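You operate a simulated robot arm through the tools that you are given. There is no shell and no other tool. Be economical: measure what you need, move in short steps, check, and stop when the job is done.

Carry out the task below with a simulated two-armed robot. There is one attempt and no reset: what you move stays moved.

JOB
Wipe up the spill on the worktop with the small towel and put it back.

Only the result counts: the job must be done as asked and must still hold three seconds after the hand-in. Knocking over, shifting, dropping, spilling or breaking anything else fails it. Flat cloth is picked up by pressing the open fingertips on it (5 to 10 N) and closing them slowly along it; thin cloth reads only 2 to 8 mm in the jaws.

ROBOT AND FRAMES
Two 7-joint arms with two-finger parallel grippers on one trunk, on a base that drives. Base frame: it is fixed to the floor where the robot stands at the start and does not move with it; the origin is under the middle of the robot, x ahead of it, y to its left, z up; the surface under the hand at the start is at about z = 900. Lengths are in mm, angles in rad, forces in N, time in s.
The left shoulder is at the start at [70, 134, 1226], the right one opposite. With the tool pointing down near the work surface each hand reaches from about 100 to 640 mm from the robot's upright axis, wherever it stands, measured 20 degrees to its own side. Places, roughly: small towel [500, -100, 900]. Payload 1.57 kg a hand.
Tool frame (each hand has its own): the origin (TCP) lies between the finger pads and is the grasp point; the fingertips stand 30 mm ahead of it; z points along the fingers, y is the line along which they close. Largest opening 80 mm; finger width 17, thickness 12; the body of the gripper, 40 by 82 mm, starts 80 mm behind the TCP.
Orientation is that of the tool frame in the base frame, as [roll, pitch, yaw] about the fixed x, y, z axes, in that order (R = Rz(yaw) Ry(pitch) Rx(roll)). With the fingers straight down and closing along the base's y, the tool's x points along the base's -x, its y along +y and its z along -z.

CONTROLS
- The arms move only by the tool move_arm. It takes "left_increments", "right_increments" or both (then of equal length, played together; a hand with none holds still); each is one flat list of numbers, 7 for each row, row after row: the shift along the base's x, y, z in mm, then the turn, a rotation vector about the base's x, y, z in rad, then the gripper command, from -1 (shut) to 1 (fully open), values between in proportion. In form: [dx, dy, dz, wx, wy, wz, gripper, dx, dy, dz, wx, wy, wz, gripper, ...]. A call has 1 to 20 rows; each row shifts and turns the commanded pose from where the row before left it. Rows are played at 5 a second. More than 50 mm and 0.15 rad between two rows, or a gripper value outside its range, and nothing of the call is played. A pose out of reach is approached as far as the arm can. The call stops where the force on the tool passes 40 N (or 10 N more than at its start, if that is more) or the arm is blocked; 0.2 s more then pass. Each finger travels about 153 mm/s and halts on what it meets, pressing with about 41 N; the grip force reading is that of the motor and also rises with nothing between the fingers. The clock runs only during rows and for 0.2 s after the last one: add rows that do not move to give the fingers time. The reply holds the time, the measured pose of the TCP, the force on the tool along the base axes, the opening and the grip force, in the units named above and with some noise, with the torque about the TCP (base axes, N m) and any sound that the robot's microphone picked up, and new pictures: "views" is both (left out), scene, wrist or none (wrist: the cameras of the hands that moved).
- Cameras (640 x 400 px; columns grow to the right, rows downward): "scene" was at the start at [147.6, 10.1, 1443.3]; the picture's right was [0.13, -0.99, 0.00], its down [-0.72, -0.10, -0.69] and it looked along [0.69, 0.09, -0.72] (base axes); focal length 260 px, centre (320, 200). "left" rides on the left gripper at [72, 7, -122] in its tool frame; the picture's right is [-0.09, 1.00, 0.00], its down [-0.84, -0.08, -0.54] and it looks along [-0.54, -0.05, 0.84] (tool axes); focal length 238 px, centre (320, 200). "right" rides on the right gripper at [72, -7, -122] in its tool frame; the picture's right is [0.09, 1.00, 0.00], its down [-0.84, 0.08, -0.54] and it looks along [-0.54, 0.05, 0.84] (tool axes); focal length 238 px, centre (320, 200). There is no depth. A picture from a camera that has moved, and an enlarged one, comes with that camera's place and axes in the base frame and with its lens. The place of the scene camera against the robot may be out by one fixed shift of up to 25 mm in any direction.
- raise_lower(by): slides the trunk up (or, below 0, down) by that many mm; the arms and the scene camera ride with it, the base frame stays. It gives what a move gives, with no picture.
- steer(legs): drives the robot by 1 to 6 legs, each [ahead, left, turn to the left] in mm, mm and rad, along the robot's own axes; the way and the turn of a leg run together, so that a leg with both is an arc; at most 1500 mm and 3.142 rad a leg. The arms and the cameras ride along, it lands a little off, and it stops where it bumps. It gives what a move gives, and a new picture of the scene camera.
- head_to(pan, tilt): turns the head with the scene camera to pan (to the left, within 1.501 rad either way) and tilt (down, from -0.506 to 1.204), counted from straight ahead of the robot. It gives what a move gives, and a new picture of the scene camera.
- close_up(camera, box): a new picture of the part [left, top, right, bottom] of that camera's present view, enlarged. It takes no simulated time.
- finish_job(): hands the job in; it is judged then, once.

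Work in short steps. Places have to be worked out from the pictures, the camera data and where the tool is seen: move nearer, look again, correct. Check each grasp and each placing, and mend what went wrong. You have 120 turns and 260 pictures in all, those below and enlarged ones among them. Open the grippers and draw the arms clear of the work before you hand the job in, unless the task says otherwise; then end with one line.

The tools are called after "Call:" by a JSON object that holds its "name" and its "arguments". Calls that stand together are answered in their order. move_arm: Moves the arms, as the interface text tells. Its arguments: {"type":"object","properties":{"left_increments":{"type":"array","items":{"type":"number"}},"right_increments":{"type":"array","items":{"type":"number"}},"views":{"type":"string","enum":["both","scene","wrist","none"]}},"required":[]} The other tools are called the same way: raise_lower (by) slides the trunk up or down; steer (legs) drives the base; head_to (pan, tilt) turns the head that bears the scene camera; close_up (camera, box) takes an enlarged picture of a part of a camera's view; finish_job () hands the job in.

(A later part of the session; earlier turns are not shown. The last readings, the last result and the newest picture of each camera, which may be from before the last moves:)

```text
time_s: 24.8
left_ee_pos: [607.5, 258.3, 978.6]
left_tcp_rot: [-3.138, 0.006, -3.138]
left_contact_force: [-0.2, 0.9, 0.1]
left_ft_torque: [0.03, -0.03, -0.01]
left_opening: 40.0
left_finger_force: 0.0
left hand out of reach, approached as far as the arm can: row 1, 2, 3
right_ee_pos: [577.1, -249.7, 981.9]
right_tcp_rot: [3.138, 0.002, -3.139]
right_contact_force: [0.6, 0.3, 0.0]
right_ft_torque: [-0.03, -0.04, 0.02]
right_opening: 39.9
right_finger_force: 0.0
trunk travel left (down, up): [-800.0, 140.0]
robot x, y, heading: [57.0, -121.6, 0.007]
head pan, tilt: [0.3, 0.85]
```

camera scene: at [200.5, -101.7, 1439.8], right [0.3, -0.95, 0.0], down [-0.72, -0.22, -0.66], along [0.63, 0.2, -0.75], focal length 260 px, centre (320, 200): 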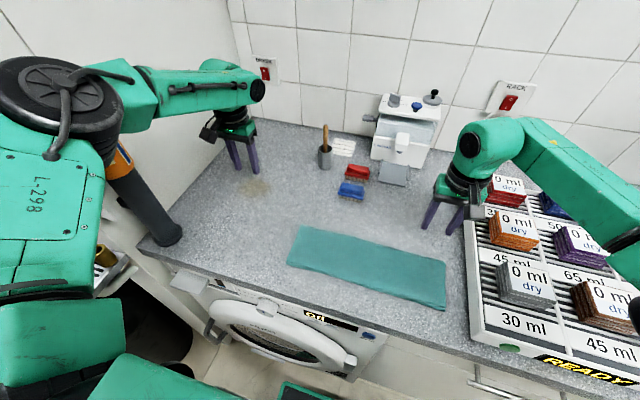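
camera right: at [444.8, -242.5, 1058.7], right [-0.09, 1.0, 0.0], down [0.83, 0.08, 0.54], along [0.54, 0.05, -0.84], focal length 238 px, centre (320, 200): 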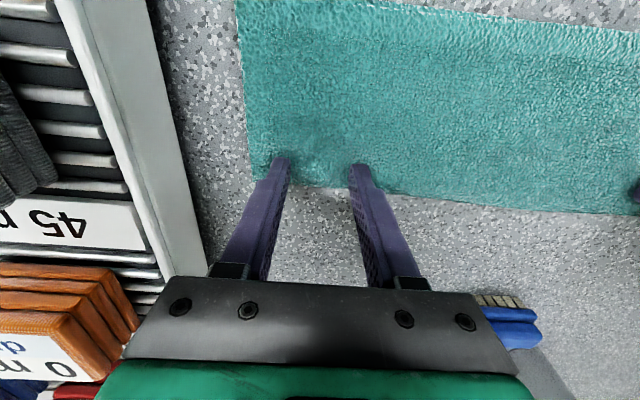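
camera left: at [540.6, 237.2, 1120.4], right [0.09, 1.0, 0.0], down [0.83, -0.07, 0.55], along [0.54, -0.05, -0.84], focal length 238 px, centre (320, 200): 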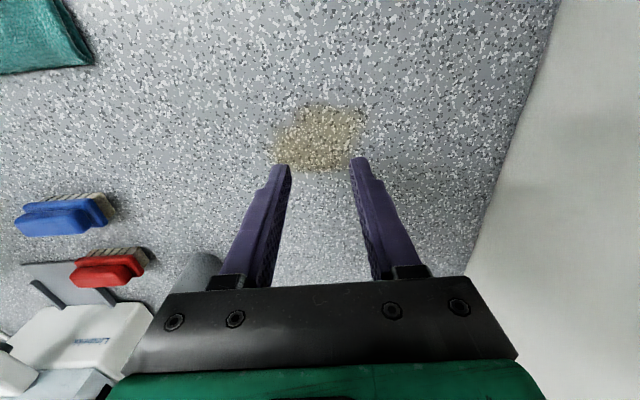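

The limit is about 540 mm from the shoulder, so I tilt the fingers forward (pitch) to gain reach and test the far corner again.

Call:
{"name": "move_arm", "arguments": {"left_increments": [0, 0, 0, 0, -0.14, 0, 0, 0, 0, 0, 0, -0.14, 0, 0, 0, 0, 0, 0, -0.14, 0, 0, 15, 6, -8, 0, 0, 0, 0, 15, 6, -8, 0, 0, 0, 0, 13, 6, -8, 0, 0, 0, 0, 0, 0, 0, 0, 0, 0, 0], "views": "wrist"}}

```text
time_s: 26.4
left_ee_pos: [650.9, 276.7, 955.8]
left_tcp_rot: [-3.14, 0.426, -3.138]
left_contact_force: [-0.4, 0.1, 0.6]
left_ft_torque: [0.0, 0.02, 0.0]
left_opening: 40.0
left_finger_force: 0.1
right_ee_pos: [577.0, -250.2, 981.8]
right_tcp_rot: [3.139, 0.001, -3.138]
right_contact_force: [-0.6, -0.8, 0.0]
right_ft_torque: [0.01, 0.0, -0.01]
right_opening: 39.9
right_finger_force: 0.1
trunk travel left (down, up): [-800.0, 140.0]
robot x, y, heading: [57.5, -125.4, -0.002]
head pan, tilt: [0.3, 0.85]
camera left: at [534.5, 282.4, 1036.4], right [0.08, 1.0, 0.03], down [0.54, -0.07, 0.84], along [0.84, -0.05, -0.54], focal length 238 px, centre (320, 200)
```

left: 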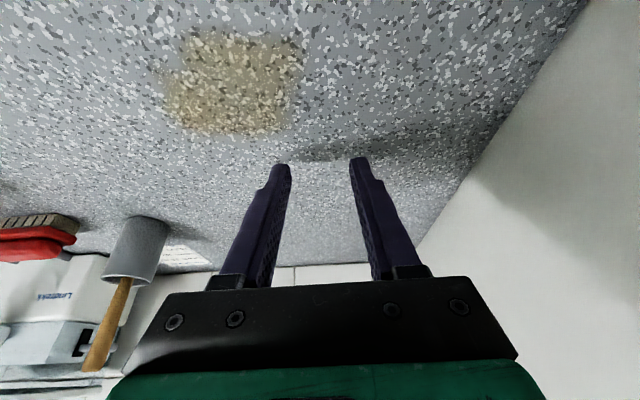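

Tilted, the far corner is reachable. Now both hands go back over the towel near its fold: left (505, 22), right (508, -235).

Call:
{"name": "move_arm", "arguments": {"left_increments": [-10, -15, 20, 0, 0.14, 0, 0, -20, -34, 14, 0, 0.14, 0, 0, -23, -41, 0, 0, 0.14, 0, 0, -23, -41, 0, 0, 0, 0, 0, -23, -41, 0, 0, 0, 0, 0, -23, -41, -10, 0, 0, 0, -0.25, -22, -40, -20, 0, 0, 0, -0.25, 0, 0, 0, 0, 0, 0, -0.25], "right_increments": [0, 0, 0, 0, 0, 0, 0, 0, 0, 0, 0, 0, 0, 0, -17, 4, 0, 0, 0, 0, 0, -17, 4, -8, 0, 0, 0, 0, -17, 4, -8, 0, 0, 0, 0, -18, 3, -8, 0, 0, 0, 0, 0, 0, -8, 0, 0, 0, 0, 0, 0, 0, 0, 0, 0, 0], "views": "wrist"}}

```text
time_s: 28.2
left_ee_pos: [502.4, 25.3, 958.0]
left_tcp_rot: [-3.138, 0.002, -3.139]
left_contact_force: [0.5, -0.1, -1.0]
left_ft_torque: [0.01, -0.01, -0.01]
left_opening: 30.1
left_finger_force: 0.0
right_ee_pos: [506.6, -233.1, 950.2]
right_tcp_rot: [3.14, 0.002, -3.136]
right_contact_force: [-0.3, -0.5, -1.0]
right_ft_torque: [0.01, 0.01, 0.01]
right_opening: 40.0
right_finger_force: 0.2
trunk travel left (down, up): [-800.0, 140.0]
robot x, y, heading: [59.0, -122.9, 0.002]
head pan, tilt: [0.3, 0.85]
camera right: at [434.6, -240.6, 1072.1], right [-0.09, 1.0, 0.0], down [0.84, 0.08, 0.54], along [0.54, 0.05, -0.84], focal length 238 px, centre (320, 200)
camera left: at [431.1, 30.3, 1079.4], right [0.09, 1.0, 0.0], down [0.83, -0.07, 0.55], along [0.54, -0.05, -0.84], focal length 238 px, centre (320, 200)
```

right: 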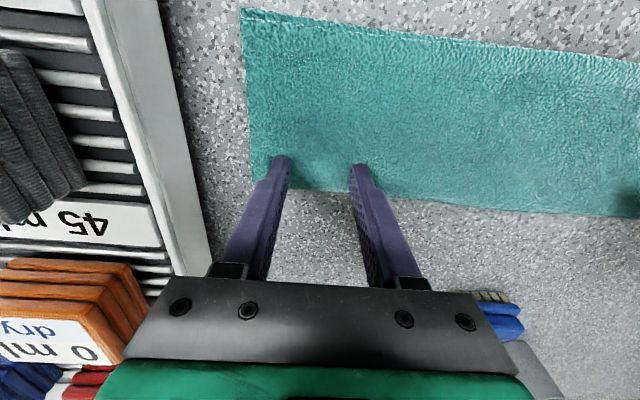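
left: 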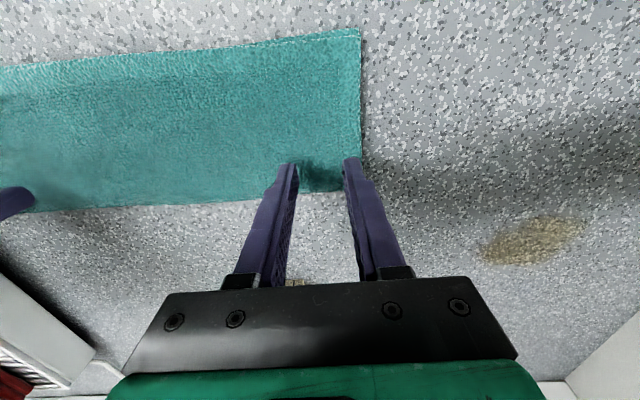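

I lower both hands to light contact, moving the left a bit further onto the cloth.

Call:
{"name": "move_arm", "arguments": {"left_increments": [0, -6, -10, 0, 0, 0, -0.25, 0, -5, -9, 0, 0, 0, -0.25, 0, 0, -3, 0, 0, 0, -0.25, 0, 0, 0, 0, 0, 0, -0.25], "right_increments": [2, 0, -7, 0, 0, 0, 0, 2, 0, -5, 0, 0, 0, 0, 0, 0, -3, 0, 0, 0, 0, 0, 0, 0, 0, 0, 0, 0], "views": "none"}}

```text
time_s: 29.2
left_ee_pos: [505.0, 12.7, 936.3]
left_tcp_rot: [-3.139, 0.007, -3.14]
left_contact_force: [1.1, 0.2, 5.6]
left_ft_torque: [0.04, -0.03, 0.04]
left_opening: 29.7
left_finger_force: 0.2
right_ee_pos: [511.8, -234.4, 936.4]
right_tcp_rot: [3.141, 0.003, -3.138]
right_contact_force: [1.8, -0.3, 5.3]
right_ft_torque: [-0.01, -0.05, -0.01]
right_opening: 39.6
right_finger_force: 0.0
trunk travel left (down, up): [-800.0, 140.0]
robot x, y, heading: [60.7, -124.8, 0.002]
head pan, tilt: [0.3, 0.85]
```

Both press with about 5.5 N. Now press slightly more and close slowly, each hand moving inward so that the inner finger stays in place.

Call:
{"name": "move_arm", "arguments": {"left_increments": [0, 0, -1, 0, 0, 0, -0.25, 0, -1.5, 0, 0, 0, 0, -0.33, 0, -1.5, 0, 0, 0, 0, -0.41, 0, -1.5, 0, 0, 0, 0, -0.49, 0, -1.5, 0, 0, 0, 0, -0.57, 0, -1.5, 0, 0, 0, 0, -0.65, 0, -1.5, 0, 0, 0, 0, -0.73, 0, -1.5, 0, 0, 0, 0, -0.81, 0, -1, 0, 0, 0, 0, -0.89, 0, 0, 0, 0, 0, 0, -0.95, 0, 0, 0, 0, 0, 0, -1, 0, 0, 0, 0, 0, 0, -1, 0, 0, 0, 0, 0, 0, -1], "right_increments": [0, 0, -1, 0, 0, 0, 0, 0, 2, 0, 0, 0, 0, -0.1, 0, 2, 0, 0, 0, 0, -0.2, 0, 2, 0, 0, 0, 0, -0.3, 0, 2, 0, 0, 0, 0, -0.4, 0, 2, 0, 0, 0, 0, -0.5, 0, 2, 0, 0, 0, 0, -0.6, 0, 2, 0, 0, 0, 0, -0.7, 0, 2, 0, 0, 0, 0, -0.8, 0, 1, 0, 0, 0, 0, -0.9, 0, 0, 0, 0, 0, 0, -1, 0, 0, 0, 0, 0, 0, -1, 0, 0, 0, 0, 0, 0, -1], "views": "wrist"}}

```text
time_s: 32.0
left_ee_pos: [504.4, 1.6, 936.8]
left_tcp_rot: [-3.137, 0.009, -3.14]
left_contact_force: [0.6, 1.3, 4.2]
left_ft_torque: [0.04, -0.02, 0.0]
left_opening: 3.4
left_finger_force: 24.4
right_ee_pos: [508.8, -217.0, 935.3]
right_tcp_rot: [3.139, 0.005, -3.14]
right_contact_force: [1.0, -2.8, 21.7]
right_ft_torque: [-0.15, -0.01, -0.02]
right_opening: 8.2
right_finger_force: 26.5
trunk travel left (down, up): [-800.0, 140.0]
robot x, y, heading: [56.9, -128.3, 0.001]
head pan, tilt: [0.3, 0.85]
camera right: at [436.3, -224.5, 1056.7], right [-0.09, 1.0, 0.0], down [0.83, 0.08, 0.55], along [0.54, 0.05, -0.84], focal length 238 px, centre (320, 200)
camera left: at [431.7, 7.6, 1058.9], right [0.09, 1.0, 0.0], down [0.83, -0.07, 0.55], along [0.55, -0.05, -0.84], focal length 238 px, centre (320, 200)
```

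right: 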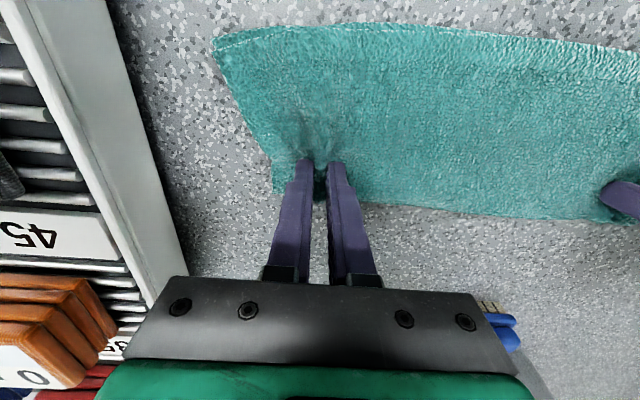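
left: 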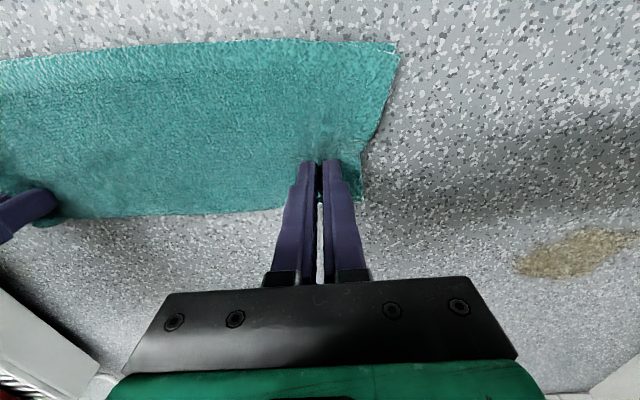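

Both hold cloth (3.4 and 8.2 mm). I lift both 50 mm together to check.

Call:
{"name": "move_arm", "arguments": {"left_increments": [0, 0, 10, 0, 0, 0, -1, 0, 0, 20, 0, 0, 0, -1, 0, 0, 20, 0, 0, 0, -1, 0, 0, 0, 0, 0, 0, -1], "right_increments": [0, 0, 10, 0, 0, 0, -1, 0, 0, 20, 0, 0, 0, -1, 0, 0, 20, 0, 0, 0, -1, 0, 0, 0, 0, 0, 0, -1], "views": "both"}}

```text
time_s: 33.0
left_ee_pos: [507.8, 0.7, 983.5]
left_tcp_rot: [-3.137, 0.004, -3.139]
left_contact_force: [1.4, 0.2, -1.1]
left_ft_torque: [-0.03, 0.01, -0.02]
left_opening: 3.5
left_finger_force: 24.7
right_ee_pos: [511.7, -218.3, 983.7]
right_tcp_rot: [3.141, 0.003, -3.137]
right_contact_force: [-0.3, -0.2, -0.1]
right_ft_torque: [0.0, -0.03, 0.0]
right_opening: 7.6
right_finger_force: 27.5
trunk travel left (down, up): [-800.0, 140.0]
robot x, y, heading: [58.8, -126.1, 0.008]
head pan, tilt: [0.3, 0.85]
camera scene: at [200.7, -102.3, 1439.8], right [0.3, -0.95, 0.0], down [-0.72, -0.22, -0.66], along [0.63, 0.2, -0.75], focal length 260 px, centre (320, 200)
camera right: at [439.5, -224.8, 1105.4], right [-0.09, 1.0, 0.0], down [0.84, 0.08, 0.54], along [0.54, 0.05, -0.84], focal length 238 px, centre (320, 200)
camera left: at [435.0, 7.2, 1106.4], right [0.09, 1.0, 0.0], down [0.84, -0.07, 0.55], along [0.54, -0.05, -0.84], focal length 238 px, centre (320, 200)
```

scene: 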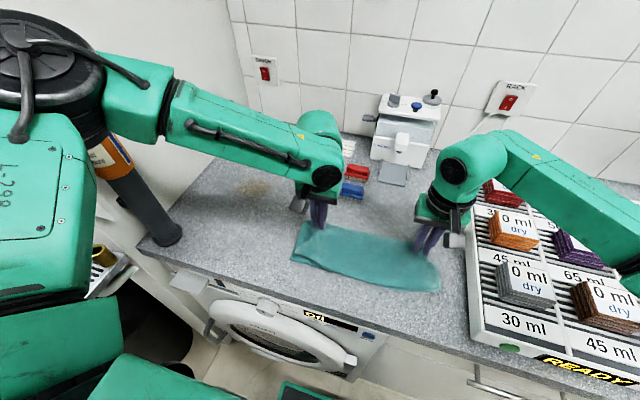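
right: 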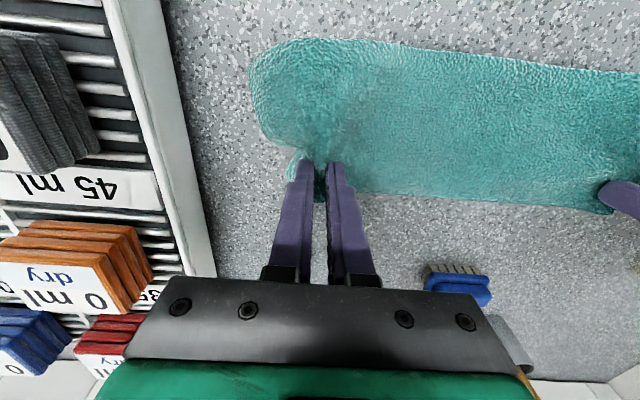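
left: 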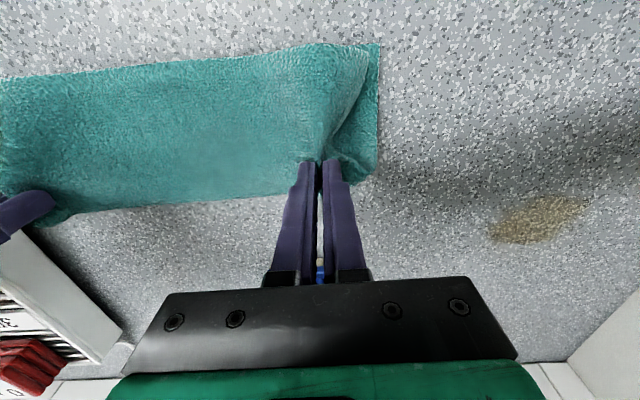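

Both ends are held. I carry the towel towards the spill, left to (605, 200), right to (555, -12).

Call:
{"name": "move_arm", "arguments": {"left_increments": [12, 25, 5, 0, 0, 0, -1, 12, 25, 5, 0, 0, 0, -1, 12, 25, 5, 0, 0, 0, -1, 12, 25, 0, 0, -0.1, 0, -1, 12, 25, 0, 0, -0.1, 0, -1, 12, 25, 0, 0, -0.1, 0, -1, 12, 25, 0, 0, -0.1, 0, -1, 12, 25, 0, 0, 0, 0, -1], "right_increments": [5, 25, 5, 0, 0, 0, -1, 5, 25, 5, 0, 0, 0, -1, 5, 26, 5, 0, 0, 0, -1, 5, 26, 0, 0, 0, 0, -1, 6, 26, 0, 0, 0, 0, -1, 6, 26, 0, 0, 0, 0, -1, 6, 26, 0, 0, 0, 0, -1, 6, 26, 0, 0, 0, 0, -1], "views": "both"}}

```text
time_s: 34.8
left_ee_pos: [604.2, 202.6, 998.3]
left_tcp_rot: [-3.136, 0.404, -3.138]
left_contact_force: [-0.7, -0.6, 0.1]
left_ft_torque: [-0.03, 0.04, -0.01]
left_opening: 3.4
left_finger_force: 24.0
right_ee_pos: [554.3, -10.5, 997.4]
right_tcp_rot: [-3.142, 0.002, -3.14]
right_contact_force: [0.6, 0.3, -0.2]
right_ft_torque: [-0.04, 0.02, -0.07]
right_opening: 7.6
right_finger_force: 26.6
trunk travel left (down, up): [-800.0, 140.0]
robot x, y, heading: [56.5, -124.9, 0.006]
head pan, tilt: [0.3, 0.85]
camera scene: at [200.2, -100.6, 1439.8], right [0.3, -0.95, 0.0], down [-0.72, -0.22, -0.66], along [0.63, 0.2, -0.75], focal length 260 px, centre (320, 200)
camera right: at [482.0, -17.7, 1119.8], right [-0.1, 1.0, 0.0], down [0.84, 0.08, 0.54], along [0.54, 0.05, -0.84], focal length 238 px, centre (320, 200)
camera left: at [489.4, 209.2, 1082.3], right [0.08, 1.0, 0.03], down [0.56, -0.07, 0.83], along [0.83, -0.05, -0.56], focal length 238 px, centre (320, 200)
```

scene: 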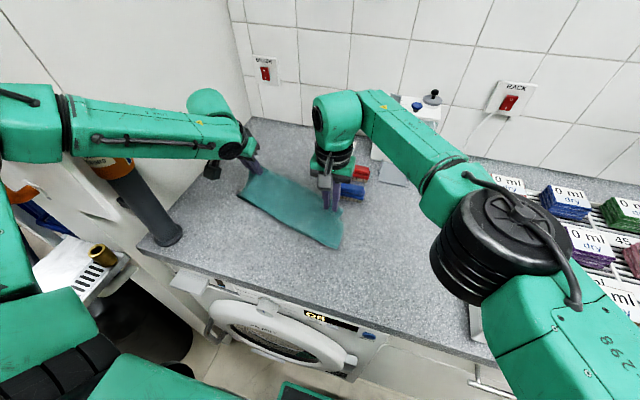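
right: 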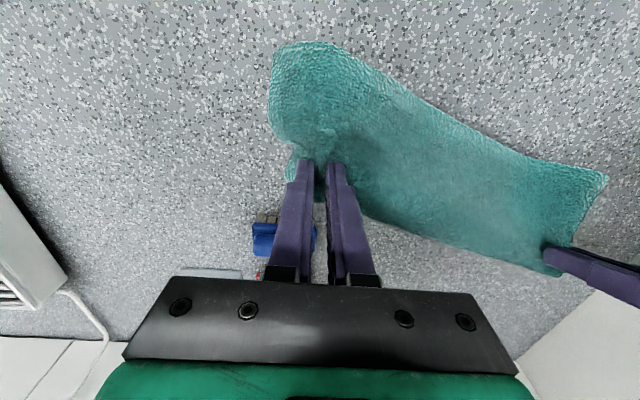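
left: 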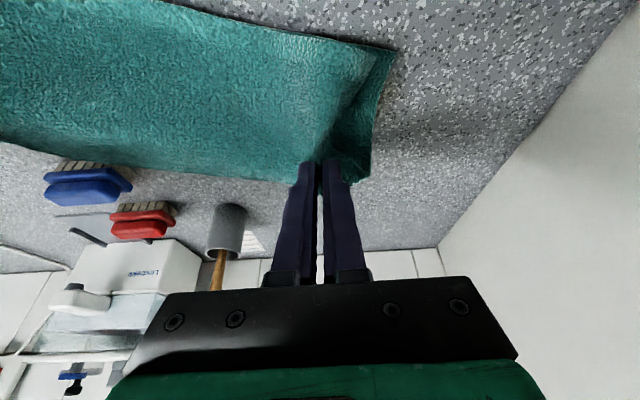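

Towel is over the spill. I move both to the near right corner of the spill and lower the left fingertips to near contact.

Call:
{"name": "move_arm", "arguments": {"left_increments": [-9, -6, -15, 0, 0, 0, -1, -9, -6, -15, 0, 0, 0, -1, -9, -6, -15, 0, 0, 0, -1, -9, -6, -12, 0, 0, 0, -1, 0, 0, -4, 0, 0, 0, -1, 0, 0, -2, 0, 0, 0, -1, 0, 0, 0, 0, 0, 0, -1], "right_increments": [-9, -6, -8, 0, 0, 0, -1, -9, -6, -8, 0, 0, 0, -1, -9, -6, -8, 0, 0, 0, -1, -9, -6, -6, 0, 0, 0, -1, 0, 0, 0, 0, 0, 0, -1, 0, 0, 0, 0, 0, 0, -1, 0, 0, 0, 0, 0, 0, -1], "views": "none"}}

```text
time_s: 36.4
left_ee_pos: [566.7, 176.7, 936.5]
left_tcp_rot: [-3.139, 0.405, -3.14]
left_contact_force: [-0.6, 0.3, 5.4]
left_ft_torque: [0.0, -0.02, 0.02]
left_opening: 3.4
left_finger_force: 24.5
right_ee_pos: [518.8, -35.7, 970.1]
right_tcp_rot: [3.14, 0.001, -3.14]
right_contact_force: [-0.2, -0.4, -0.6]
right_ft_torque: [-0.01, -0.03, -0.05]
right_opening: 7.6
right_finger_force: 26.6
trunk travel left (down, up): [-800.0, 140.0]
robot x, y, heading: [58.7, -123.6, 0.003]
head pan, tilt: [0.3, 0.85]
```

Contact at 5.4 N. I start wiping with strokes along y, both hands moving together, stepping in x.

Call:
{"name": "move_arm", "arguments": {"left_increments": [0, 0, -1, 0, 0, 0, -1, 0, 20, 0, 0, 0, 0, -1, 0, 20, 0, 0, 0, 0, -1, 0, 20, 0, 0, 0, 0, -1, 0, 20, 0, 0, 0, 0, -1, 0, 20, 0, 0, 0, 0, -1, 12, 0, 0, 0, 0, 0, -1, 0, -20, 0, 0, 0, 0, -1, 0, -20, 0, 0, 0, 0, -1, 0, -20, 0, 0, 0, 0, -1, 0, -20, 0, 0, 0, 0, -1, 0, -20, 0, 0, 0, 0, -1, 12, 0, 0, 0, 0, 0, -1, 0, 20, 0, 0, 0, 0, -1, 0, 20, 0, 0, 0, 0, -1, 0, 20, 0, 0, 0, 0, -1, 0, 20, 0, 0, 0, 0, -1, 0, 20, 0, 0, 0, 0, -1], "right_increments": [0, 0, 0, 0, 0, 0, -1, 0, 20, 0, 0, 0, 0, -1, 0, 20, 0, 0, 0, 0, -1, 0, 20, 0, 0, 0, 0, -1, 0, 20, 0, 0, 0, 0, -1, 0, 20, 0, 0, 0, 0, -1, 12, 0, 0, 0, 0, 0, -1, 0, -20, 0, 0, 0, 0, -1, 0, -20, 0, 0, 0, 0, -1, 0, -20, 0, 0, 0, 0, -1, 0, -20, 0, 0, 0, 0, -1, 0, -20, 0, 0, 0, 0, -1, 12, 0, 0, 0, 0, 0, -1, 0, 20, 0, 0, 0, 0, -1, 0, 20, 0, 0, 0, 0, -1, 0, 20, 0, 0, 0, 0, -1, 0, 20, 0, 0, 0, 0, -1, 0, 20, 0, 0, 0, 0, -1], "views": "wrist"}}

```text
time_s: 40.2
left_ee_pos: [598.8, 255.5, 940.7]
left_tcp_rot: [3.127, 0.395, 3.123]
left_contact_force: [-9.2, -28.2, 3.1]
left_ft_torque: [-0.87, 0.22, -0.52]
left_opening: 4.0
left_finger_force: 24.8
right_ee_pos: [537.0, 4.1, 972.0]
right_tcp_rot: [3.113, -0.001, -3.139]
right_contact_force: [8.1, 27.5, -2.6]
right_ft_torque: [0.88, -0.33, -0.09]
right_opening: 5.0
right_finger_force: 25.4
right hand out of reach, approached as far as the arm can: row 5, 6, 7, 18
trunk travel left (down, up): [-800.0, 140.0]
robot x, y, heading: [58.9, -130.1, -0.002]
head pan, tilt: [0.3, 0.85]
camera right: at [464.5, -5.7, 1092.7], right [-0.09, 1.0, 0.03], down [0.84, 0.06, 0.54], along [0.54, 0.07, -0.84], focal length 238 px, centre (320, 200)
camera left: at [486.0, 261.8, 1026.6], right [0.1, 0.99, 0.05], down [0.56, -0.09, 0.82], along [0.82, -0.05, -0.57], focal length 238 px, centre (320, 200)
```

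right: 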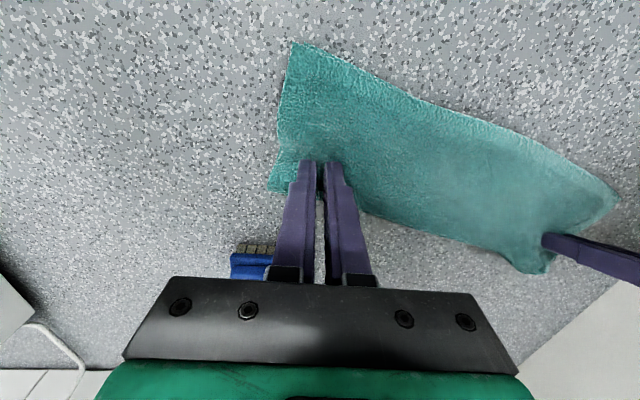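
left: 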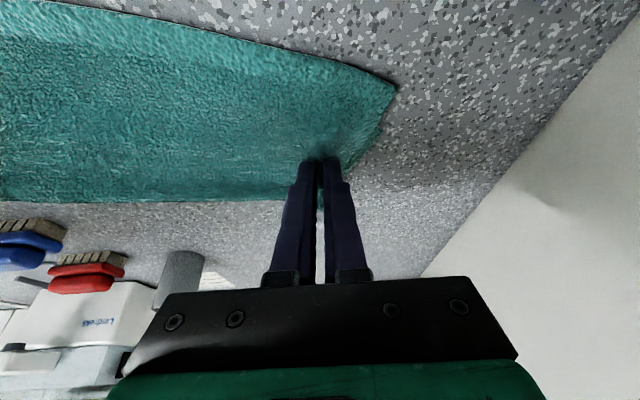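

The right hand ran out of inward reach and the towel is tight (28 N). I ease the left hand back and tilt the right hand so its fingers point left, giving it more inward reach.

Call:
{"name": "move_arm", "arguments": {"left_increments": [-2, -14, 3, 0, 0, 0, -1, -2, -14, 3, 0, 0, 0, -1, -2, -12, 3, 0, 0, 0, -1, 0, 0, 0, 0, 0, 0, -1], "right_increments": [0, 0, 0, 0.14, 0, 0, -1, 0, 0, 0, 0.14, 0, 0, -1, 0, 0, 0, 0.14, 0, 0, -1, 0, 0, 0, 0, 0, 0, -1], "views": "none"}}

```text
time_s: 41.2
left_ee_pos: [589.1, 229.9, 946.2]
left_tcp_rot: [3.131, 0.4, 3.141]
left_contact_force: [-0.1, -0.7, 0.7]
left_ft_torque: [-0.02, 0.01, 0.02]
left_opening: 3.6
left_finger_force: 23.8
right_ee_pos: [533.0, 10.9, 971.0]
right_tcp_rot: [2.708, -0.001, -3.139]
right_contact_force: [0.1, -0.5, -1.0]
right_ft_torque: [-0.04, -0.01, 0.0]
right_opening: 3.1
right_finger_force: 24.1
trunk travel left (down, up): [-800.0, 140.0]
robot x, y, heading: [57.8, -124.4, -0.002]
head pan, tilt: [0.3, 0.85]
```

Tension gone. I check how the right hand still holds the cloth.

Call:
{"name": "close_up", "arguments": {"camera": "right", "box": [200, 0, 640, 300]}}

Call:
{"name": "close_up", "arguments": {"camera": "scene", "box": [180, 100, 440, 270]}}

```text
1.33 times, centred on (420, 150) of right
camera zoom: at [460.8, -46.5, 1078.8], right [-0.09, 0.9, 0.42], down [0.84, -0.16, 0.52], along [0.54, 0.4, -0.74], focal length 318 px, centre (187, 267)
```

zoom: 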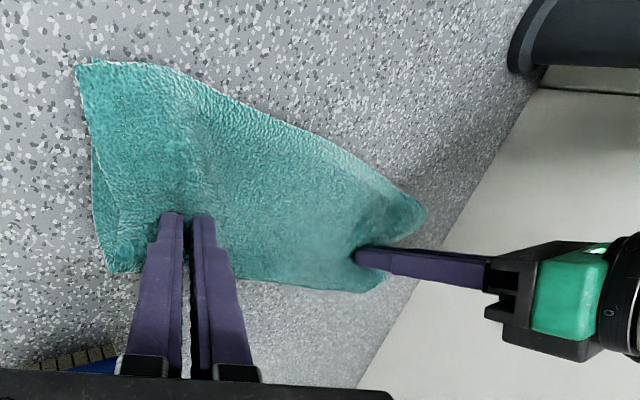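

```text
2.35 times, centred on (310, 185) of scene
camera zoom: at [204.0, -116.4, 1439.5], right [0.3, -0.95, -0.01], down [-0.72, -0.22, -0.66], along [0.63, 0.2, -0.75], focal length 613 px, centre (344, 235)
```

zoom: 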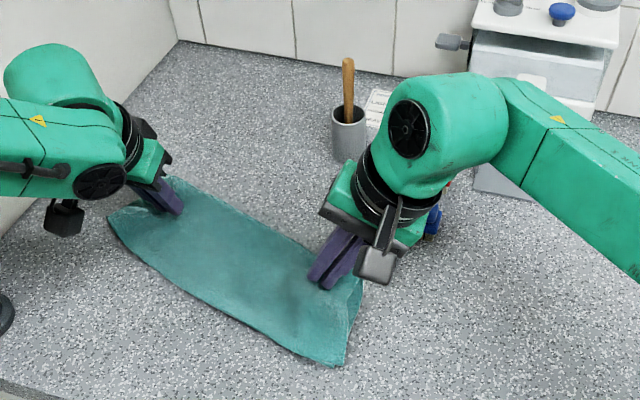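

Hold is good and the towel is still folded. I go back to y≈178 at x≈590 and press down again, both hands together.

Call:
{"name": "move_arm", "arguments": {"left_increments": [0, -26, 0, 0, 0, 0, -1, 0, -26, 0, 0, 0, 0, -1, 0, 0, -6, 0, 0, 0, -1, 0, 0, -4, 0, 0, 0, -1, 0, 20, -1, 0, 0, 0, -1, 0, 20, 0, 0, 0, 0, -1, 0, 20, 0, 0, 0, 0, -1, 0, 20, 0, 0, 0, 0, -1, 0, 20, 0, 0, 0, 0, -1, 0, 0, 0, 0, 0, 0, -1], "right_increments": [0, -26, 0, 0, 0, 0, -1, 0, -26, 0, 0, 0, 0, -1, 0, 0, 0, 0, 0, 0, -1, 0, 0, 0, 0, 0, 0, -1, 0, 20, 0, 0, 0, 0, -1, 0, 20, 0, 0, 0, 0, -1, 0, 20, 0, 0, 0, 0, -1, 0, 20, 0, 0, 0, 0, -1, 0, 20, 0, 0, 0, 0, -1, 0, 0, 0, 0, 0, 0, -1], "views": "wrist"}}

```text
time_s: 43.4
left_ee_pos: [594.3, 264.5, 938.6]
left_tcp_rot: [3.117, 0.396, 3.125]
left_contact_force: [0.6, -0.9, 2.1]
left_ft_torque: [-0.09, -0.06, 0.01]
left_opening: 3.7
left_finger_force: 24.6
right_ee_pos: [538.2, 45.6, 970.8]
right_tcp_rot: [2.696, -0.007, -3.141]
right_contact_force: [0.6, 0.5, 0.2]
right_ft_torque: [-0.06, 0.01, -0.02]
right_opening: 3.7
right_finger_force: 24.7
trunk travel left (down, up): [-800.0, 140.0]
robot x, y, heading: [57.3, -124.0, -0.004]
head pan, tilt: [0.3, 0.85]
camera right: at [466.5, -13.4, 1078.9], right [-0.09, 0.9, 0.43], down [0.84, -0.16, 0.52], along [0.54, 0.41, -0.74], focal length 238 px, centre (320, 200)
camera left: at [480.7, 267.8, 1024.1], right [0.09, 0.99, 0.06], down [0.56, -0.1, 0.82], along [0.82, -0.04, -0.57], focal length 238 px, centre (320, 200)
```

right: 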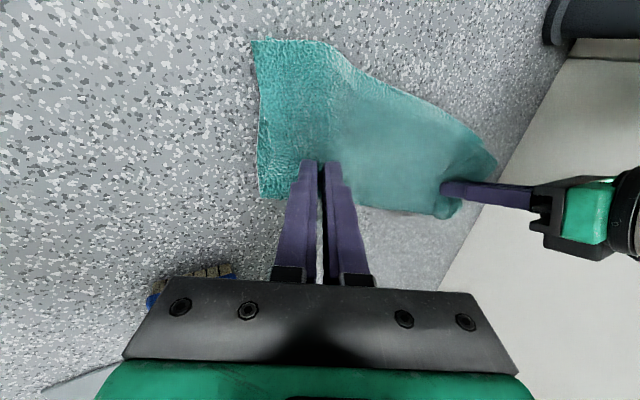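
left: 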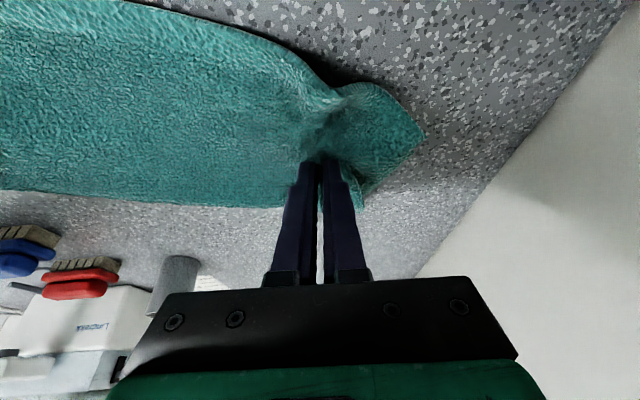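

Working well. I press 2 mm more and wipe three further strokes stepping outward.

Call:
{"name": "move_arm", "arguments": {"left_increments": [0, 10, -2, 0, 0, 0, -1, 12, 0, 0, 0, 0, 0, -1, 0, -20, 0, 0, 0, 0, -1, 0, -20, 0, 0, 0, 0, -1, 0, -20, 0, 0, 0, 0, -1, 0, -20, 0, 0, 0, 0, -1, 0, -20, 0, 0, 0, 0, -1, 12, 0, 0, 0, 0, 0, -1, 0, 20, 0, 0, 0, 0, -1, 0, 20, 0, 0, 0, 0, -1, 0, 20, 0, 0, 0, 0, -1, 0, 20, 0, 0, 0, 0, -1, 0, 20, 0, 0, 0, 0, -1, 12, 0, 0, 0, 0, 0, -1, 0, -20, 0, 0, 0, 0, -1, 0, -20, 0, 0, 0, 0, -1, 0, -20, 0, 0, 0, 0, -1, 0, -20, 0, 0, 0, 0, -1, 0, -20, 0, 0, 0, 0, -1], "right_increments": [0, 10, 0, 0, 0, 0, -1, 12, 0, 0, 0, 0, 0, -1, 0, -20, 0, 0, 0, 0, -1, 0, -20, 0, 0, 0, 0, -1, 0, -20, 0, 0, 0, 0, -1, 0, -20, 0, 0, 0, 0, -1, 0, -20, 0, 0, 0, 0, -1, 12, 0, 0, 0, 0, 0, -1, 0, 20, 0, 0, 0, 0, -1, 0, 20, 0, 0, 0, 0, -1, 0, 20, 0, 0, 0, 0, -1, 0, 20, 0, 0, 0, 0, -1, 0, 20, 0, 0, 0, 0, -1, 12, 0, 0, 0, 0, 0, -1, 0, -20, 0, 0, 0, 0, -1, 0, -20, 0, 0, 0, 0, -1, 0, -20, 0, 0, 0, 0, -1, 0, -20, 0, 0, 0, 0, -1, 0, -20, 0, 0, 0, 0, -1], "views": "both"}}

```text
time_s: 47.4
left_ee_pos: [619.2, 194.1, 935.4]
left_tcp_rot: [-3.14, 0.409, -3.138]
left_contact_force: [-1.3, 2.5, 22.2]
left_ft_torque: [-0.04, -0.04, 0.02]
left_opening: 3.6
left_finger_force: 24.5
right_ee_pos: [552.9, -23.6, 973.4]
right_tcp_rot: [2.718, 0.007, -3.14]
right_contact_force: [0.1, 1.2, 0.0]
right_ft_torque: [0.04, -0.03, -0.01]
right_opening: 3.3
right_finger_force: 24.6
right hand out of reach, approached as far as the arm can: row 14
trunk travel left (down, up): [-800.0, 140.0]
robot x, y, heading: [51.7, -126.2, 0.003]
head pan, tilt: [0.3, 0.85]
camera scene: at [195.6, -104.8, 1440.4], right [0.3, -0.95, 0.0], down [-0.72, -0.22, -0.66], along [0.63, 0.2, -0.75], focal length 260 px, centre (320, 200)
camera right: at [479.7, -81.3, 1081.8], right [-0.1, 0.91, 0.41], down [0.83, -0.15, 0.53], along [0.54, 0.39, -0.74], focal length 238 px, centre (320, 200)
camera left: at [505.3, 199.8, 1019.9], right [0.08, 1.0, 0.04], down [0.55, -0.07, 0.83], along [0.83, -0.05, -0.56], focal length 238 px, centre (320, 200)
```

scene: 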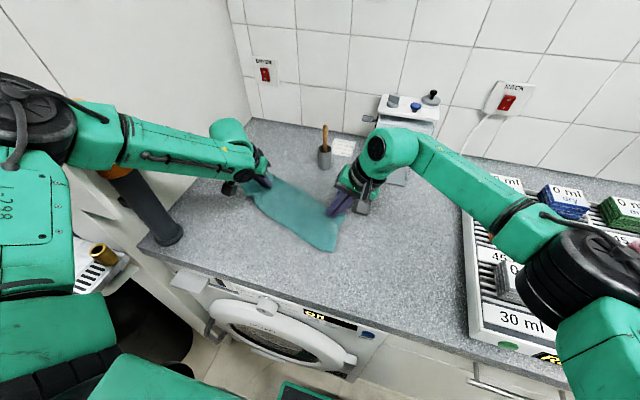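
right: 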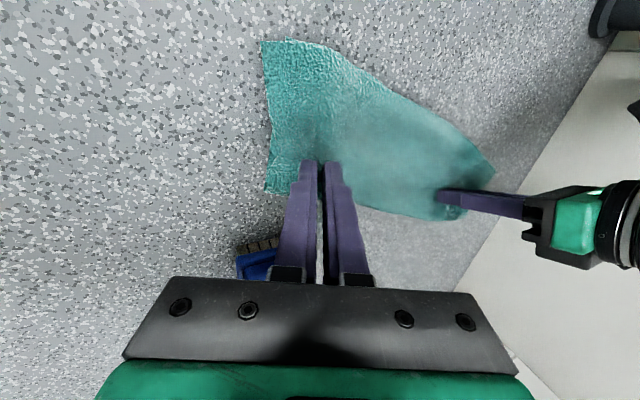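
left: 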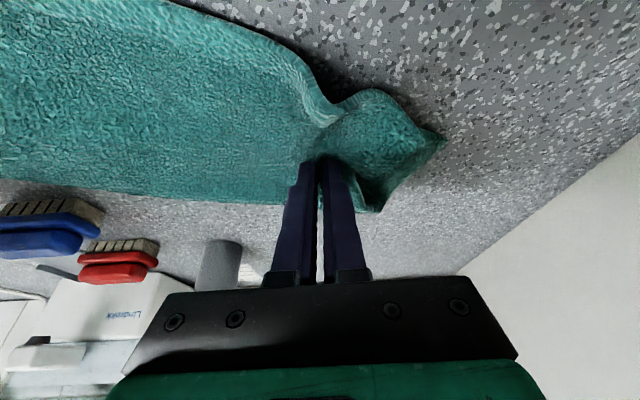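

Two more strokes at the far side of the spill, with slightly less pressure.

Call:
{"name": "move_arm", "arguments": {"left_increments": [0, -16, 1, 0, 0, 0, -1, 12, 0, 0, 0, 0, 0, -1, 0, 20, 0, 0, 0, 0, -1, 0, 20, 0, 0, 0, 0, -1, 0, 20, 0, 0, 0, 0, -1, 0, 20, 0, 0, 0, 0, -1, 0, 20, 0, 0, 0, 0, -1, 12, 0, 0, 0, 0, 0, -1, 0, -20, 0, 0, 0, 0, -1, 0, -20, 0, 0, 0, 0, -1, 0, -20, 0, 0, 0, 0, -1, 0, -20, 0, 0, 0, 0, -1, 0, -20, 0, 0, 0, 0, -1, 0, 0, 0, 0, 0, 0, -1], "right_increments": [0, -10, 0, 0, 0, 0, -1, 6, 0, 0, 0, 0, 0, -1, 0, 18, 0, 0, 0, 0, -1, 0, 18, 0, 0, 0, 0, -1, 0, 18, 0, 0, 0, 0, -1, 0, 18, 0, 0, 0, 0, -1, 0, 18, 0, 0, 0, 0, -1, 6, 0, 0, 0, 0, 0, -1, 0, -18, 0, 0, 0, 0, -1, 0, -18, 0, 0, 0, 0, -1, 0, -18, 0, 0, 0, 0, -1, 0, -18, 0, 0, 0, 0, -1, 0, -18, 0, 0, 0, 0, -1, 0, 0, 0, 0, 0, 0, -1], "views": "none"}}

```text
time_s: 50.4
left_ee_pos: [642.6, 178.5, 934.9]
left_tcp_rot: [-3.137, 0.409, -3.139]
left_contact_force: [-0.2, 2.9, 21.6]
left_ft_torque: [0.14, -0.04, 0.02]
left_opening: 3.3
left_finger_force: 25.0
right_ee_pos: [561.8, -33.0, 972.8]
right_tcp_rot: [2.722, 0.006, -3.138]
right_contact_force: [-0.8, 0.5, 0.3]
right_ft_torque: [-0.05, 0.05, -0.02]
right_opening: 3.5
right_finger_force: 24.5
trunk travel left (down, up): [-800.0, 140.0]
robot x, y, heading: [56.1, -122.1, 0.0]
head pan, tilt: [0.3, 0.85]
```

Raster finished. I lift the towel and bring it part of the way back to look at the spill area.

Call:
{"name": "move_arm", "arguments": {"left_increments": [0, 0, 20, 0, 0, 0, -1, -12, -16, 15, 0, 0.1, 0, -1, -14, -18, 10, 0, 0.1, 0, -1, -14, -18, 10, 0, 0.1, 0, -1, -14, -18, 10, 0, 0.1, 0, -1, -14, -18, 0, 0, 0, 0, -1, -14, -18, 0, 0, 0, 0, -1], "right_increments": [0, 0, 10, 0, 0, 0, -1, -5, -16, 10, -0.1, 0, 0, -1, -6, -18, 10, -0.1, 0, 0, -1, -6, -18, 0, -0.1, 0, 0, -1, -6, -18, 0, -0.1, 0, 0, -1, -6, -18, 0, 0, 0, 0, -1, -6, -18, 0, 0, 0, 0, -1], "views": "both"}}

Call:
{"name": "close_up", "arguments": {"camera": "scene", "box": [170, 110, 410, 270]}}

```text
time_s: 52.0
left_ee_pos: [562.3, 72.3, 999.4]
left_tcp_rot: [-3.139, 0.006, -3.139]
left_contact_force: [-0.3, 0.3, -0.3]
left_ft_torque: [0.03, -0.05, 0.01]
left_opening: 3.4
left_finger_force: 24.3
right_ee_pos: [530.6, -139.5, 1001.6]
right_tcp_rot: [3.12, 0.002, -3.14]
right_contact_force: [0.1, -0.1, -0.2]
right_ft_torque: [0.09, 0.04, 0.02]
right_opening: 3.5
right_finger_force: 24.1
trunk travel left (down, up): [-800.0, 140.0]
robot x, y, heading: [54.5, -123.9, 0.0]
head pan, tilt: [0.3, 0.85]
camera scene: at [198.8, -104.1, 1440.0], right [0.3, -0.95, 0.0], down [-0.72, -0.22, -0.66], along [0.63, 0.2, -0.75], focal length 260 px, centre (320, 200)
camera right: at [457.0, -150.3, 1123.8], right [-0.09, 1.0, 0.02], down [0.84, 0.07, 0.55], along [0.54, 0.07, -0.84], focal length 238 px, centre (320, 200)
camera left: at [490.0, 78.1, 1121.4], right [0.09, 1.0, 0.0], down [0.83, -0.07, 0.55], along [0.54, -0.05, -0.84], focal length 238 px, centre (320, 200)
```

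scene: 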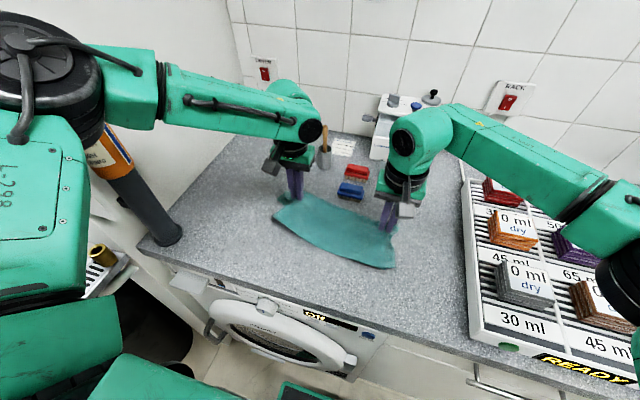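
right: 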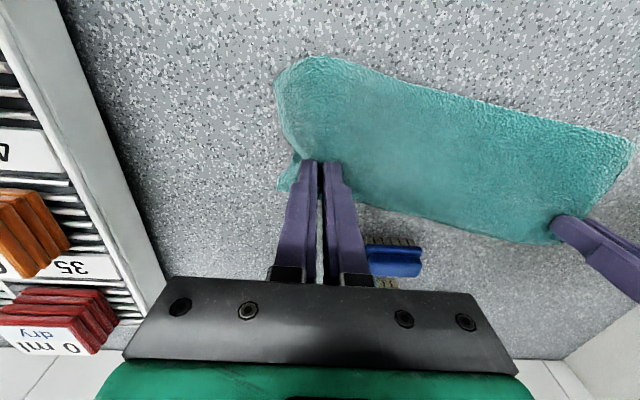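
left: 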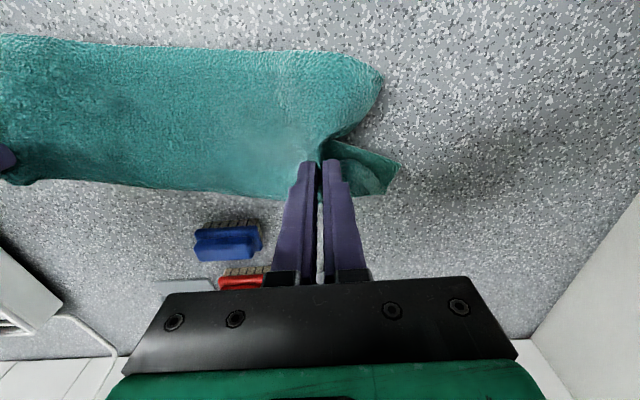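

```text
2.50 times, centred on (290, 190) of scene
camera zoom: at [198.8, -104.1, 1440.0], right [0.3, -0.95, 0.0], down [-0.72, -0.22, -0.66], along [0.63, 0.2, -0.75], focal length 651 px, centre (395, 225)
```

zoom: 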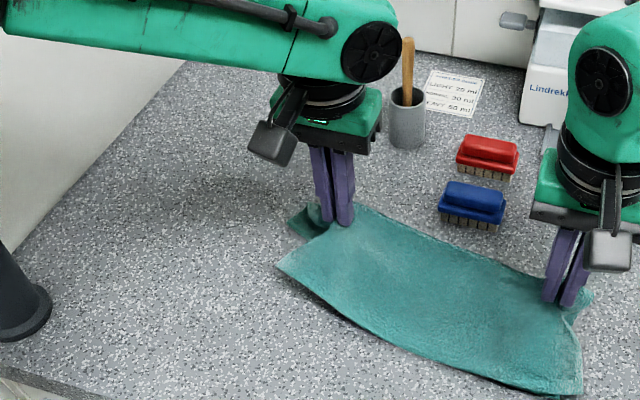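

The spill seems gone; I check that area in the left camera enlarged.

Call:
{"name": "close_up", "arguments": {"camera": "left", "box": [340, 60, 620, 260]}}

```text
2.00 times, centred on (480, 160) of left
camera zoom: at [490.0, 78.1, 1121.4], right [0.09, 1.0, 0.0], down [0.83, -0.07, 0.55], along [0.54, -0.05, -0.84], focal length 477 px, centre (0, 280)
```

zoom: 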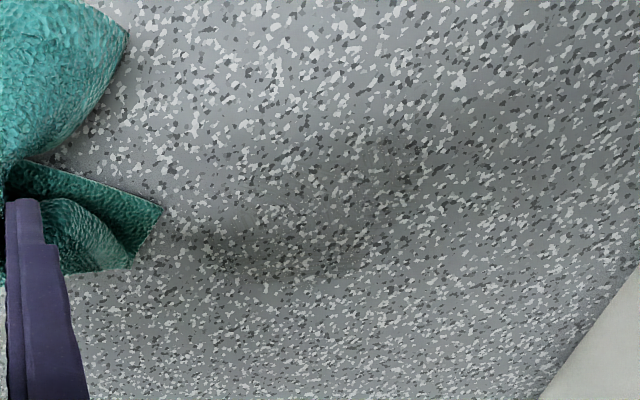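

No brown remains. Now I bring the towel back above its place, higher so it hangs free: left to (462, 5), right to (466, -225), z≈1018.

Call:
{"name": "move_arm", "arguments": {"left_increments": [-10, -10, 10, 0, 0, 0, -1, -15, -10, 9, 0, 0, 0, -1, -15, -10, 0, 0, 0, 0, -1, -15, -10, 0, 0, 0, 0, -1, -15, -10, 0, 0, 0, 0, -1, -15, -10, 0, 0, 0, 0, -1, -15, -7, 0, 0, 0, 0, -1, 0, 0, 0, 0, 0, 0, -1], "right_increments": [-5, -12, 10, 0, 0, 0, -1, -10, -12, 7, 0, 0, 0, -1, -10, -12, 0, 0, 0, 0, -1, -10, -12, 0, 0, 0, 0, -1, -10, -12, 0, 0, 0, 0, -1, -10, -12, 0, 0, 0, 0, -1, -10, -12, 0, 0, 0, 0, -1, 0, 0, 0, 0, 0, 0, -1], "views": "both"}}

```text
time_s: 53.8
left_ee_pos: [463.5, 7.2, 1016.5]
left_tcp_rot: [-3.139, 0.004, -3.141]
left_contact_force: [0.3, 0.2, -0.9]
left_ft_torque: [0.01, 0.02, 0.0]
left_opening: 3.3
left_finger_force: 24.2
right_ee_pos: [466.5, -222.2, 1018.8]
right_tcp_rot: [3.12, 0.001, -3.14]
right_contact_force: [-0.2, -0.5, -0.7]
right_ft_torque: [0.09, 0.0, 0.0]
right_opening: 3.3
right_finger_force: 24.8
trunk travel left (down, up): [-800.0, 140.0]
robot x, y, heading: [57.4, -129.6, -0.002]
head pan, tilt: [0.3, 0.85]
camera scene: at [200.1, -101.9, 1439.8], right [0.3, -0.95, 0.0], down [-0.72, -0.22, -0.66], along [0.63, 0.2, -0.75], focal length 260 px, centre (320, 200)
camera right: at [394.0, -232.7, 1140.1], right [-0.09, 1.0, 0.02], down [0.84, 0.07, 0.55], along [0.54, 0.07, -0.84], focal length 238 px, centre (320, 200)
camera left: at [391.3, 13.2, 1139.4], right [0.09, 1.0, 0.0], down [0.83, -0.07, 0.55], along [0.54, -0.05, -0.84], focal length 238 px, centre (320, 200)
```

scene: 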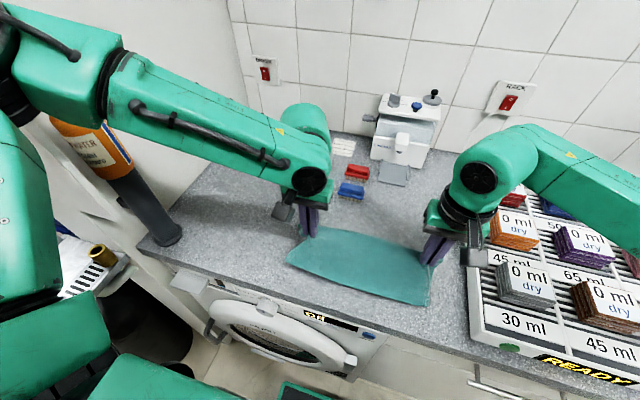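
right: 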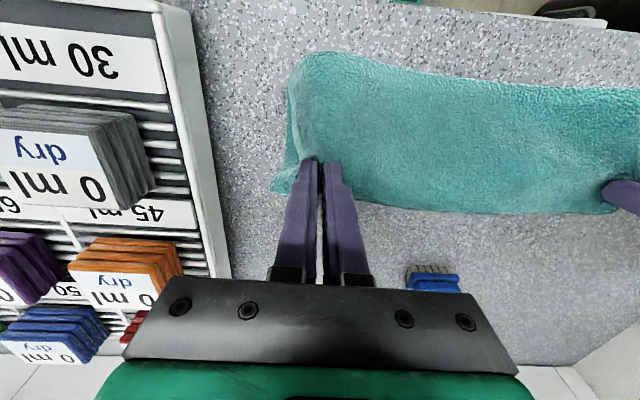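
left: 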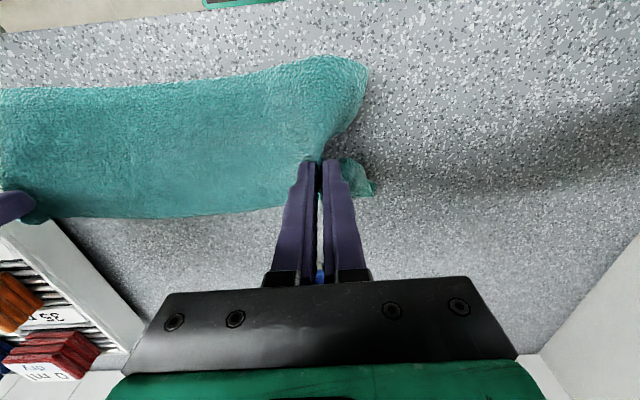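

The cloth is still neatly folded. I lower it with a small motion away from the robot so the near edge lands first, spreading the right hand 20 mm outward.

Call:
{"name": "move_arm", "arguments": {"left_increments": [10, 0, -17, 0, 0, 0, -1, 10, 0, -17, 0, 0, 0, -1, 10, 0, -13, 0, 0, 0, -1, 8, 0, -10, 0, 0, 0, -1, 4, 0, -8, 0, 0, 0, -1, 0, 0, 0, 0, 0, 0, -1], "right_increments": [10, -4, -17, 0, 0, 0, -1, 10, -4, -17, 0, 0, 0, -1, 10, -4, -13, 0, 0, 0, -1, 8, -4, -10, 0, 0, 0, -1, 4, -4, -8, 0, 0, 0, -1, 0, 0, 0, 0, 0, 0, -1], "views": "wrist"}}

```text
time_s: 55.2
left_ee_pos: [505.0, 6.6, 952.0]
left_tcp_rot: [-3.137, 0.007, -3.139]
left_contact_force: [-0.8, -5.8, -0.2]
left_ft_torque: [-0.22, -0.03, 0.02]
left_opening: 3.3
left_finger_force: 24.3
right_ee_pos: [507.7, -243.1, 952.8]
right_tcp_rot: [3.121, 0.003, -3.138]
right_contact_force: [0.8, 6.6, -0.7]
right_ft_torque: [0.27, 0.02, 0.01]
right_opening: 3.6
right_finger_force: 24.6
trunk travel left (down, up): [-800.0, 140.0]
robot x, y, heading: [56.7, -124.3, 0.007]
head pan, tilt: [0.3, 0.85]
camera right: at [435.0, -252.9, 1074.8], right [-0.1, 1.0, 0.02], down [0.84, 0.07, 0.55], along [0.54, 0.07, -0.84], focal length 238 px, centre (320, 200)
camera left: at [433.4, 12.3, 1074.3], right [0.09, 1.0, 0.0], down [0.83, -0.07, 0.55], along [0.54, -0.05, -0.84], focal length 238 px, centre (320, 200)
```

right: 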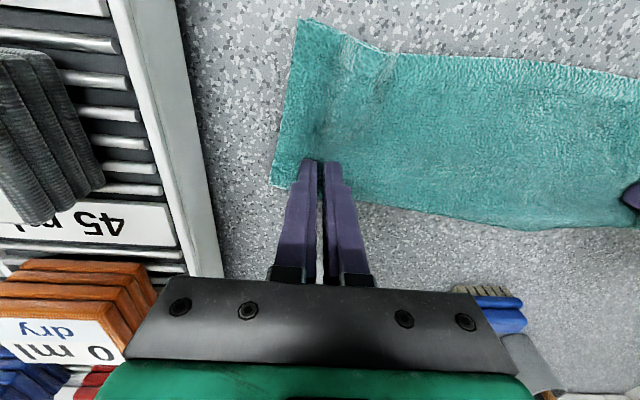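
left: 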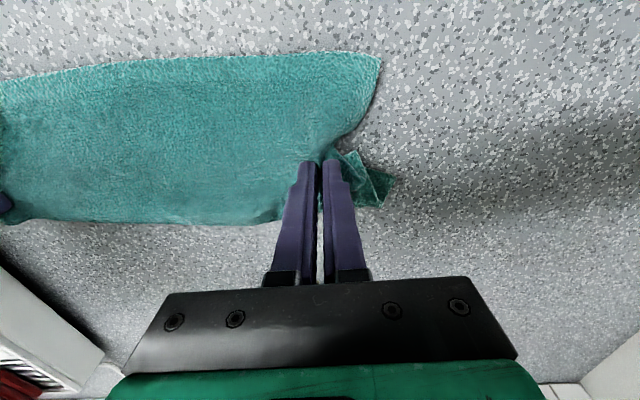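

Towel is spread taut (6 N) over its old place. I lower both to contact with a 4 mm shift right.

Call:
{"name": "move_arm", "arguments": {"left_increments": [0, -2, -8, 0, 0, 0, -1, 0, -2, -6, 0, 0, 0, -1, 0, 0, -2, 0, 0, 0, -1, 0, 0, 0, 0, 0, 0, -1], "right_increments": [0, -2, -8, 0, 0, 0, -1, 0, -2, -6, 0, 0, 0, -1, 0, -2, -2, 0, 0, 0, -1, 0, 0, 0, 0, 0, 0, -1], "views": "wrist"}}

```text
time_s: 56.2
left_ee_pos: [504.7, 2.4, 937.2]
left_tcp_rot: [-3.139, 0.006, -3.138]
left_contact_force: [1.6, -5.7, 7.5]
left_ft_torque: [-0.11, -0.1, -0.04]
left_opening: 3.2
left_finger_force: 24.5
right_ee_pos: [507.6, -247.2, 939.7]
right_tcp_rot: [3.12, 0.003, -3.139]
right_contact_force: [0.4, 8.5, 5.8]
right_ft_torque: [0.3, 0.05, 0.0]
right_opening: 3.7
right_finger_force: 24.5
trunk travel left (down, up): [-800.0, 140.0]
robot x, y, heading: [57.0, -126.3, -0.002]
head pan, tilt: [0.3, 0.85]
camera right: at [434.9, -257.4, 1059.8], right [-0.1, 1.0, 0.02], down [0.83, 0.07, 0.55], along [0.54, 0.07, -0.84], focal length 238 px, centre (320, 200)
camera left: at [432.2, 8.4, 1059.6], right [0.09, 1.0, 0.0], down [0.83, -0.07, 0.55], along [0.55, -0.05, -0.84], focal length 238 px, centre (320, 200)
```

right: 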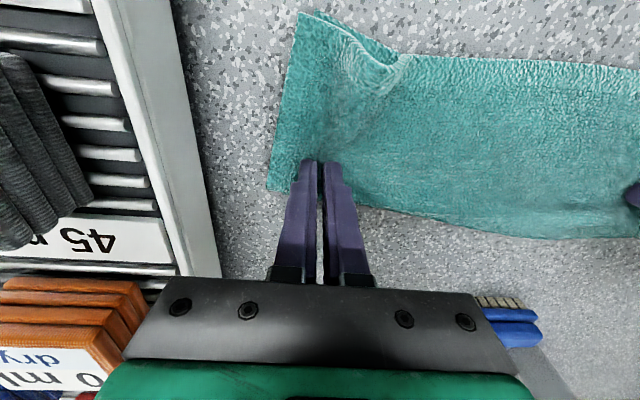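
left: 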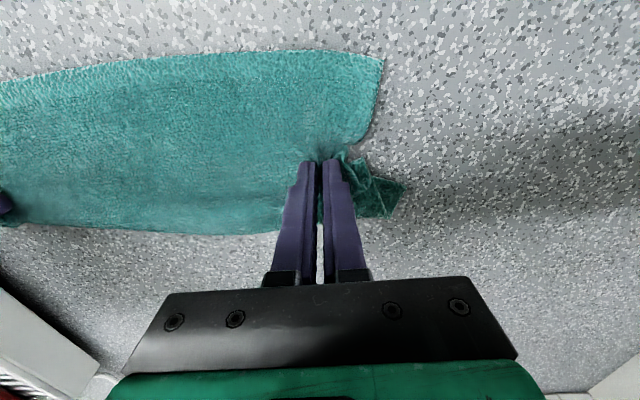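

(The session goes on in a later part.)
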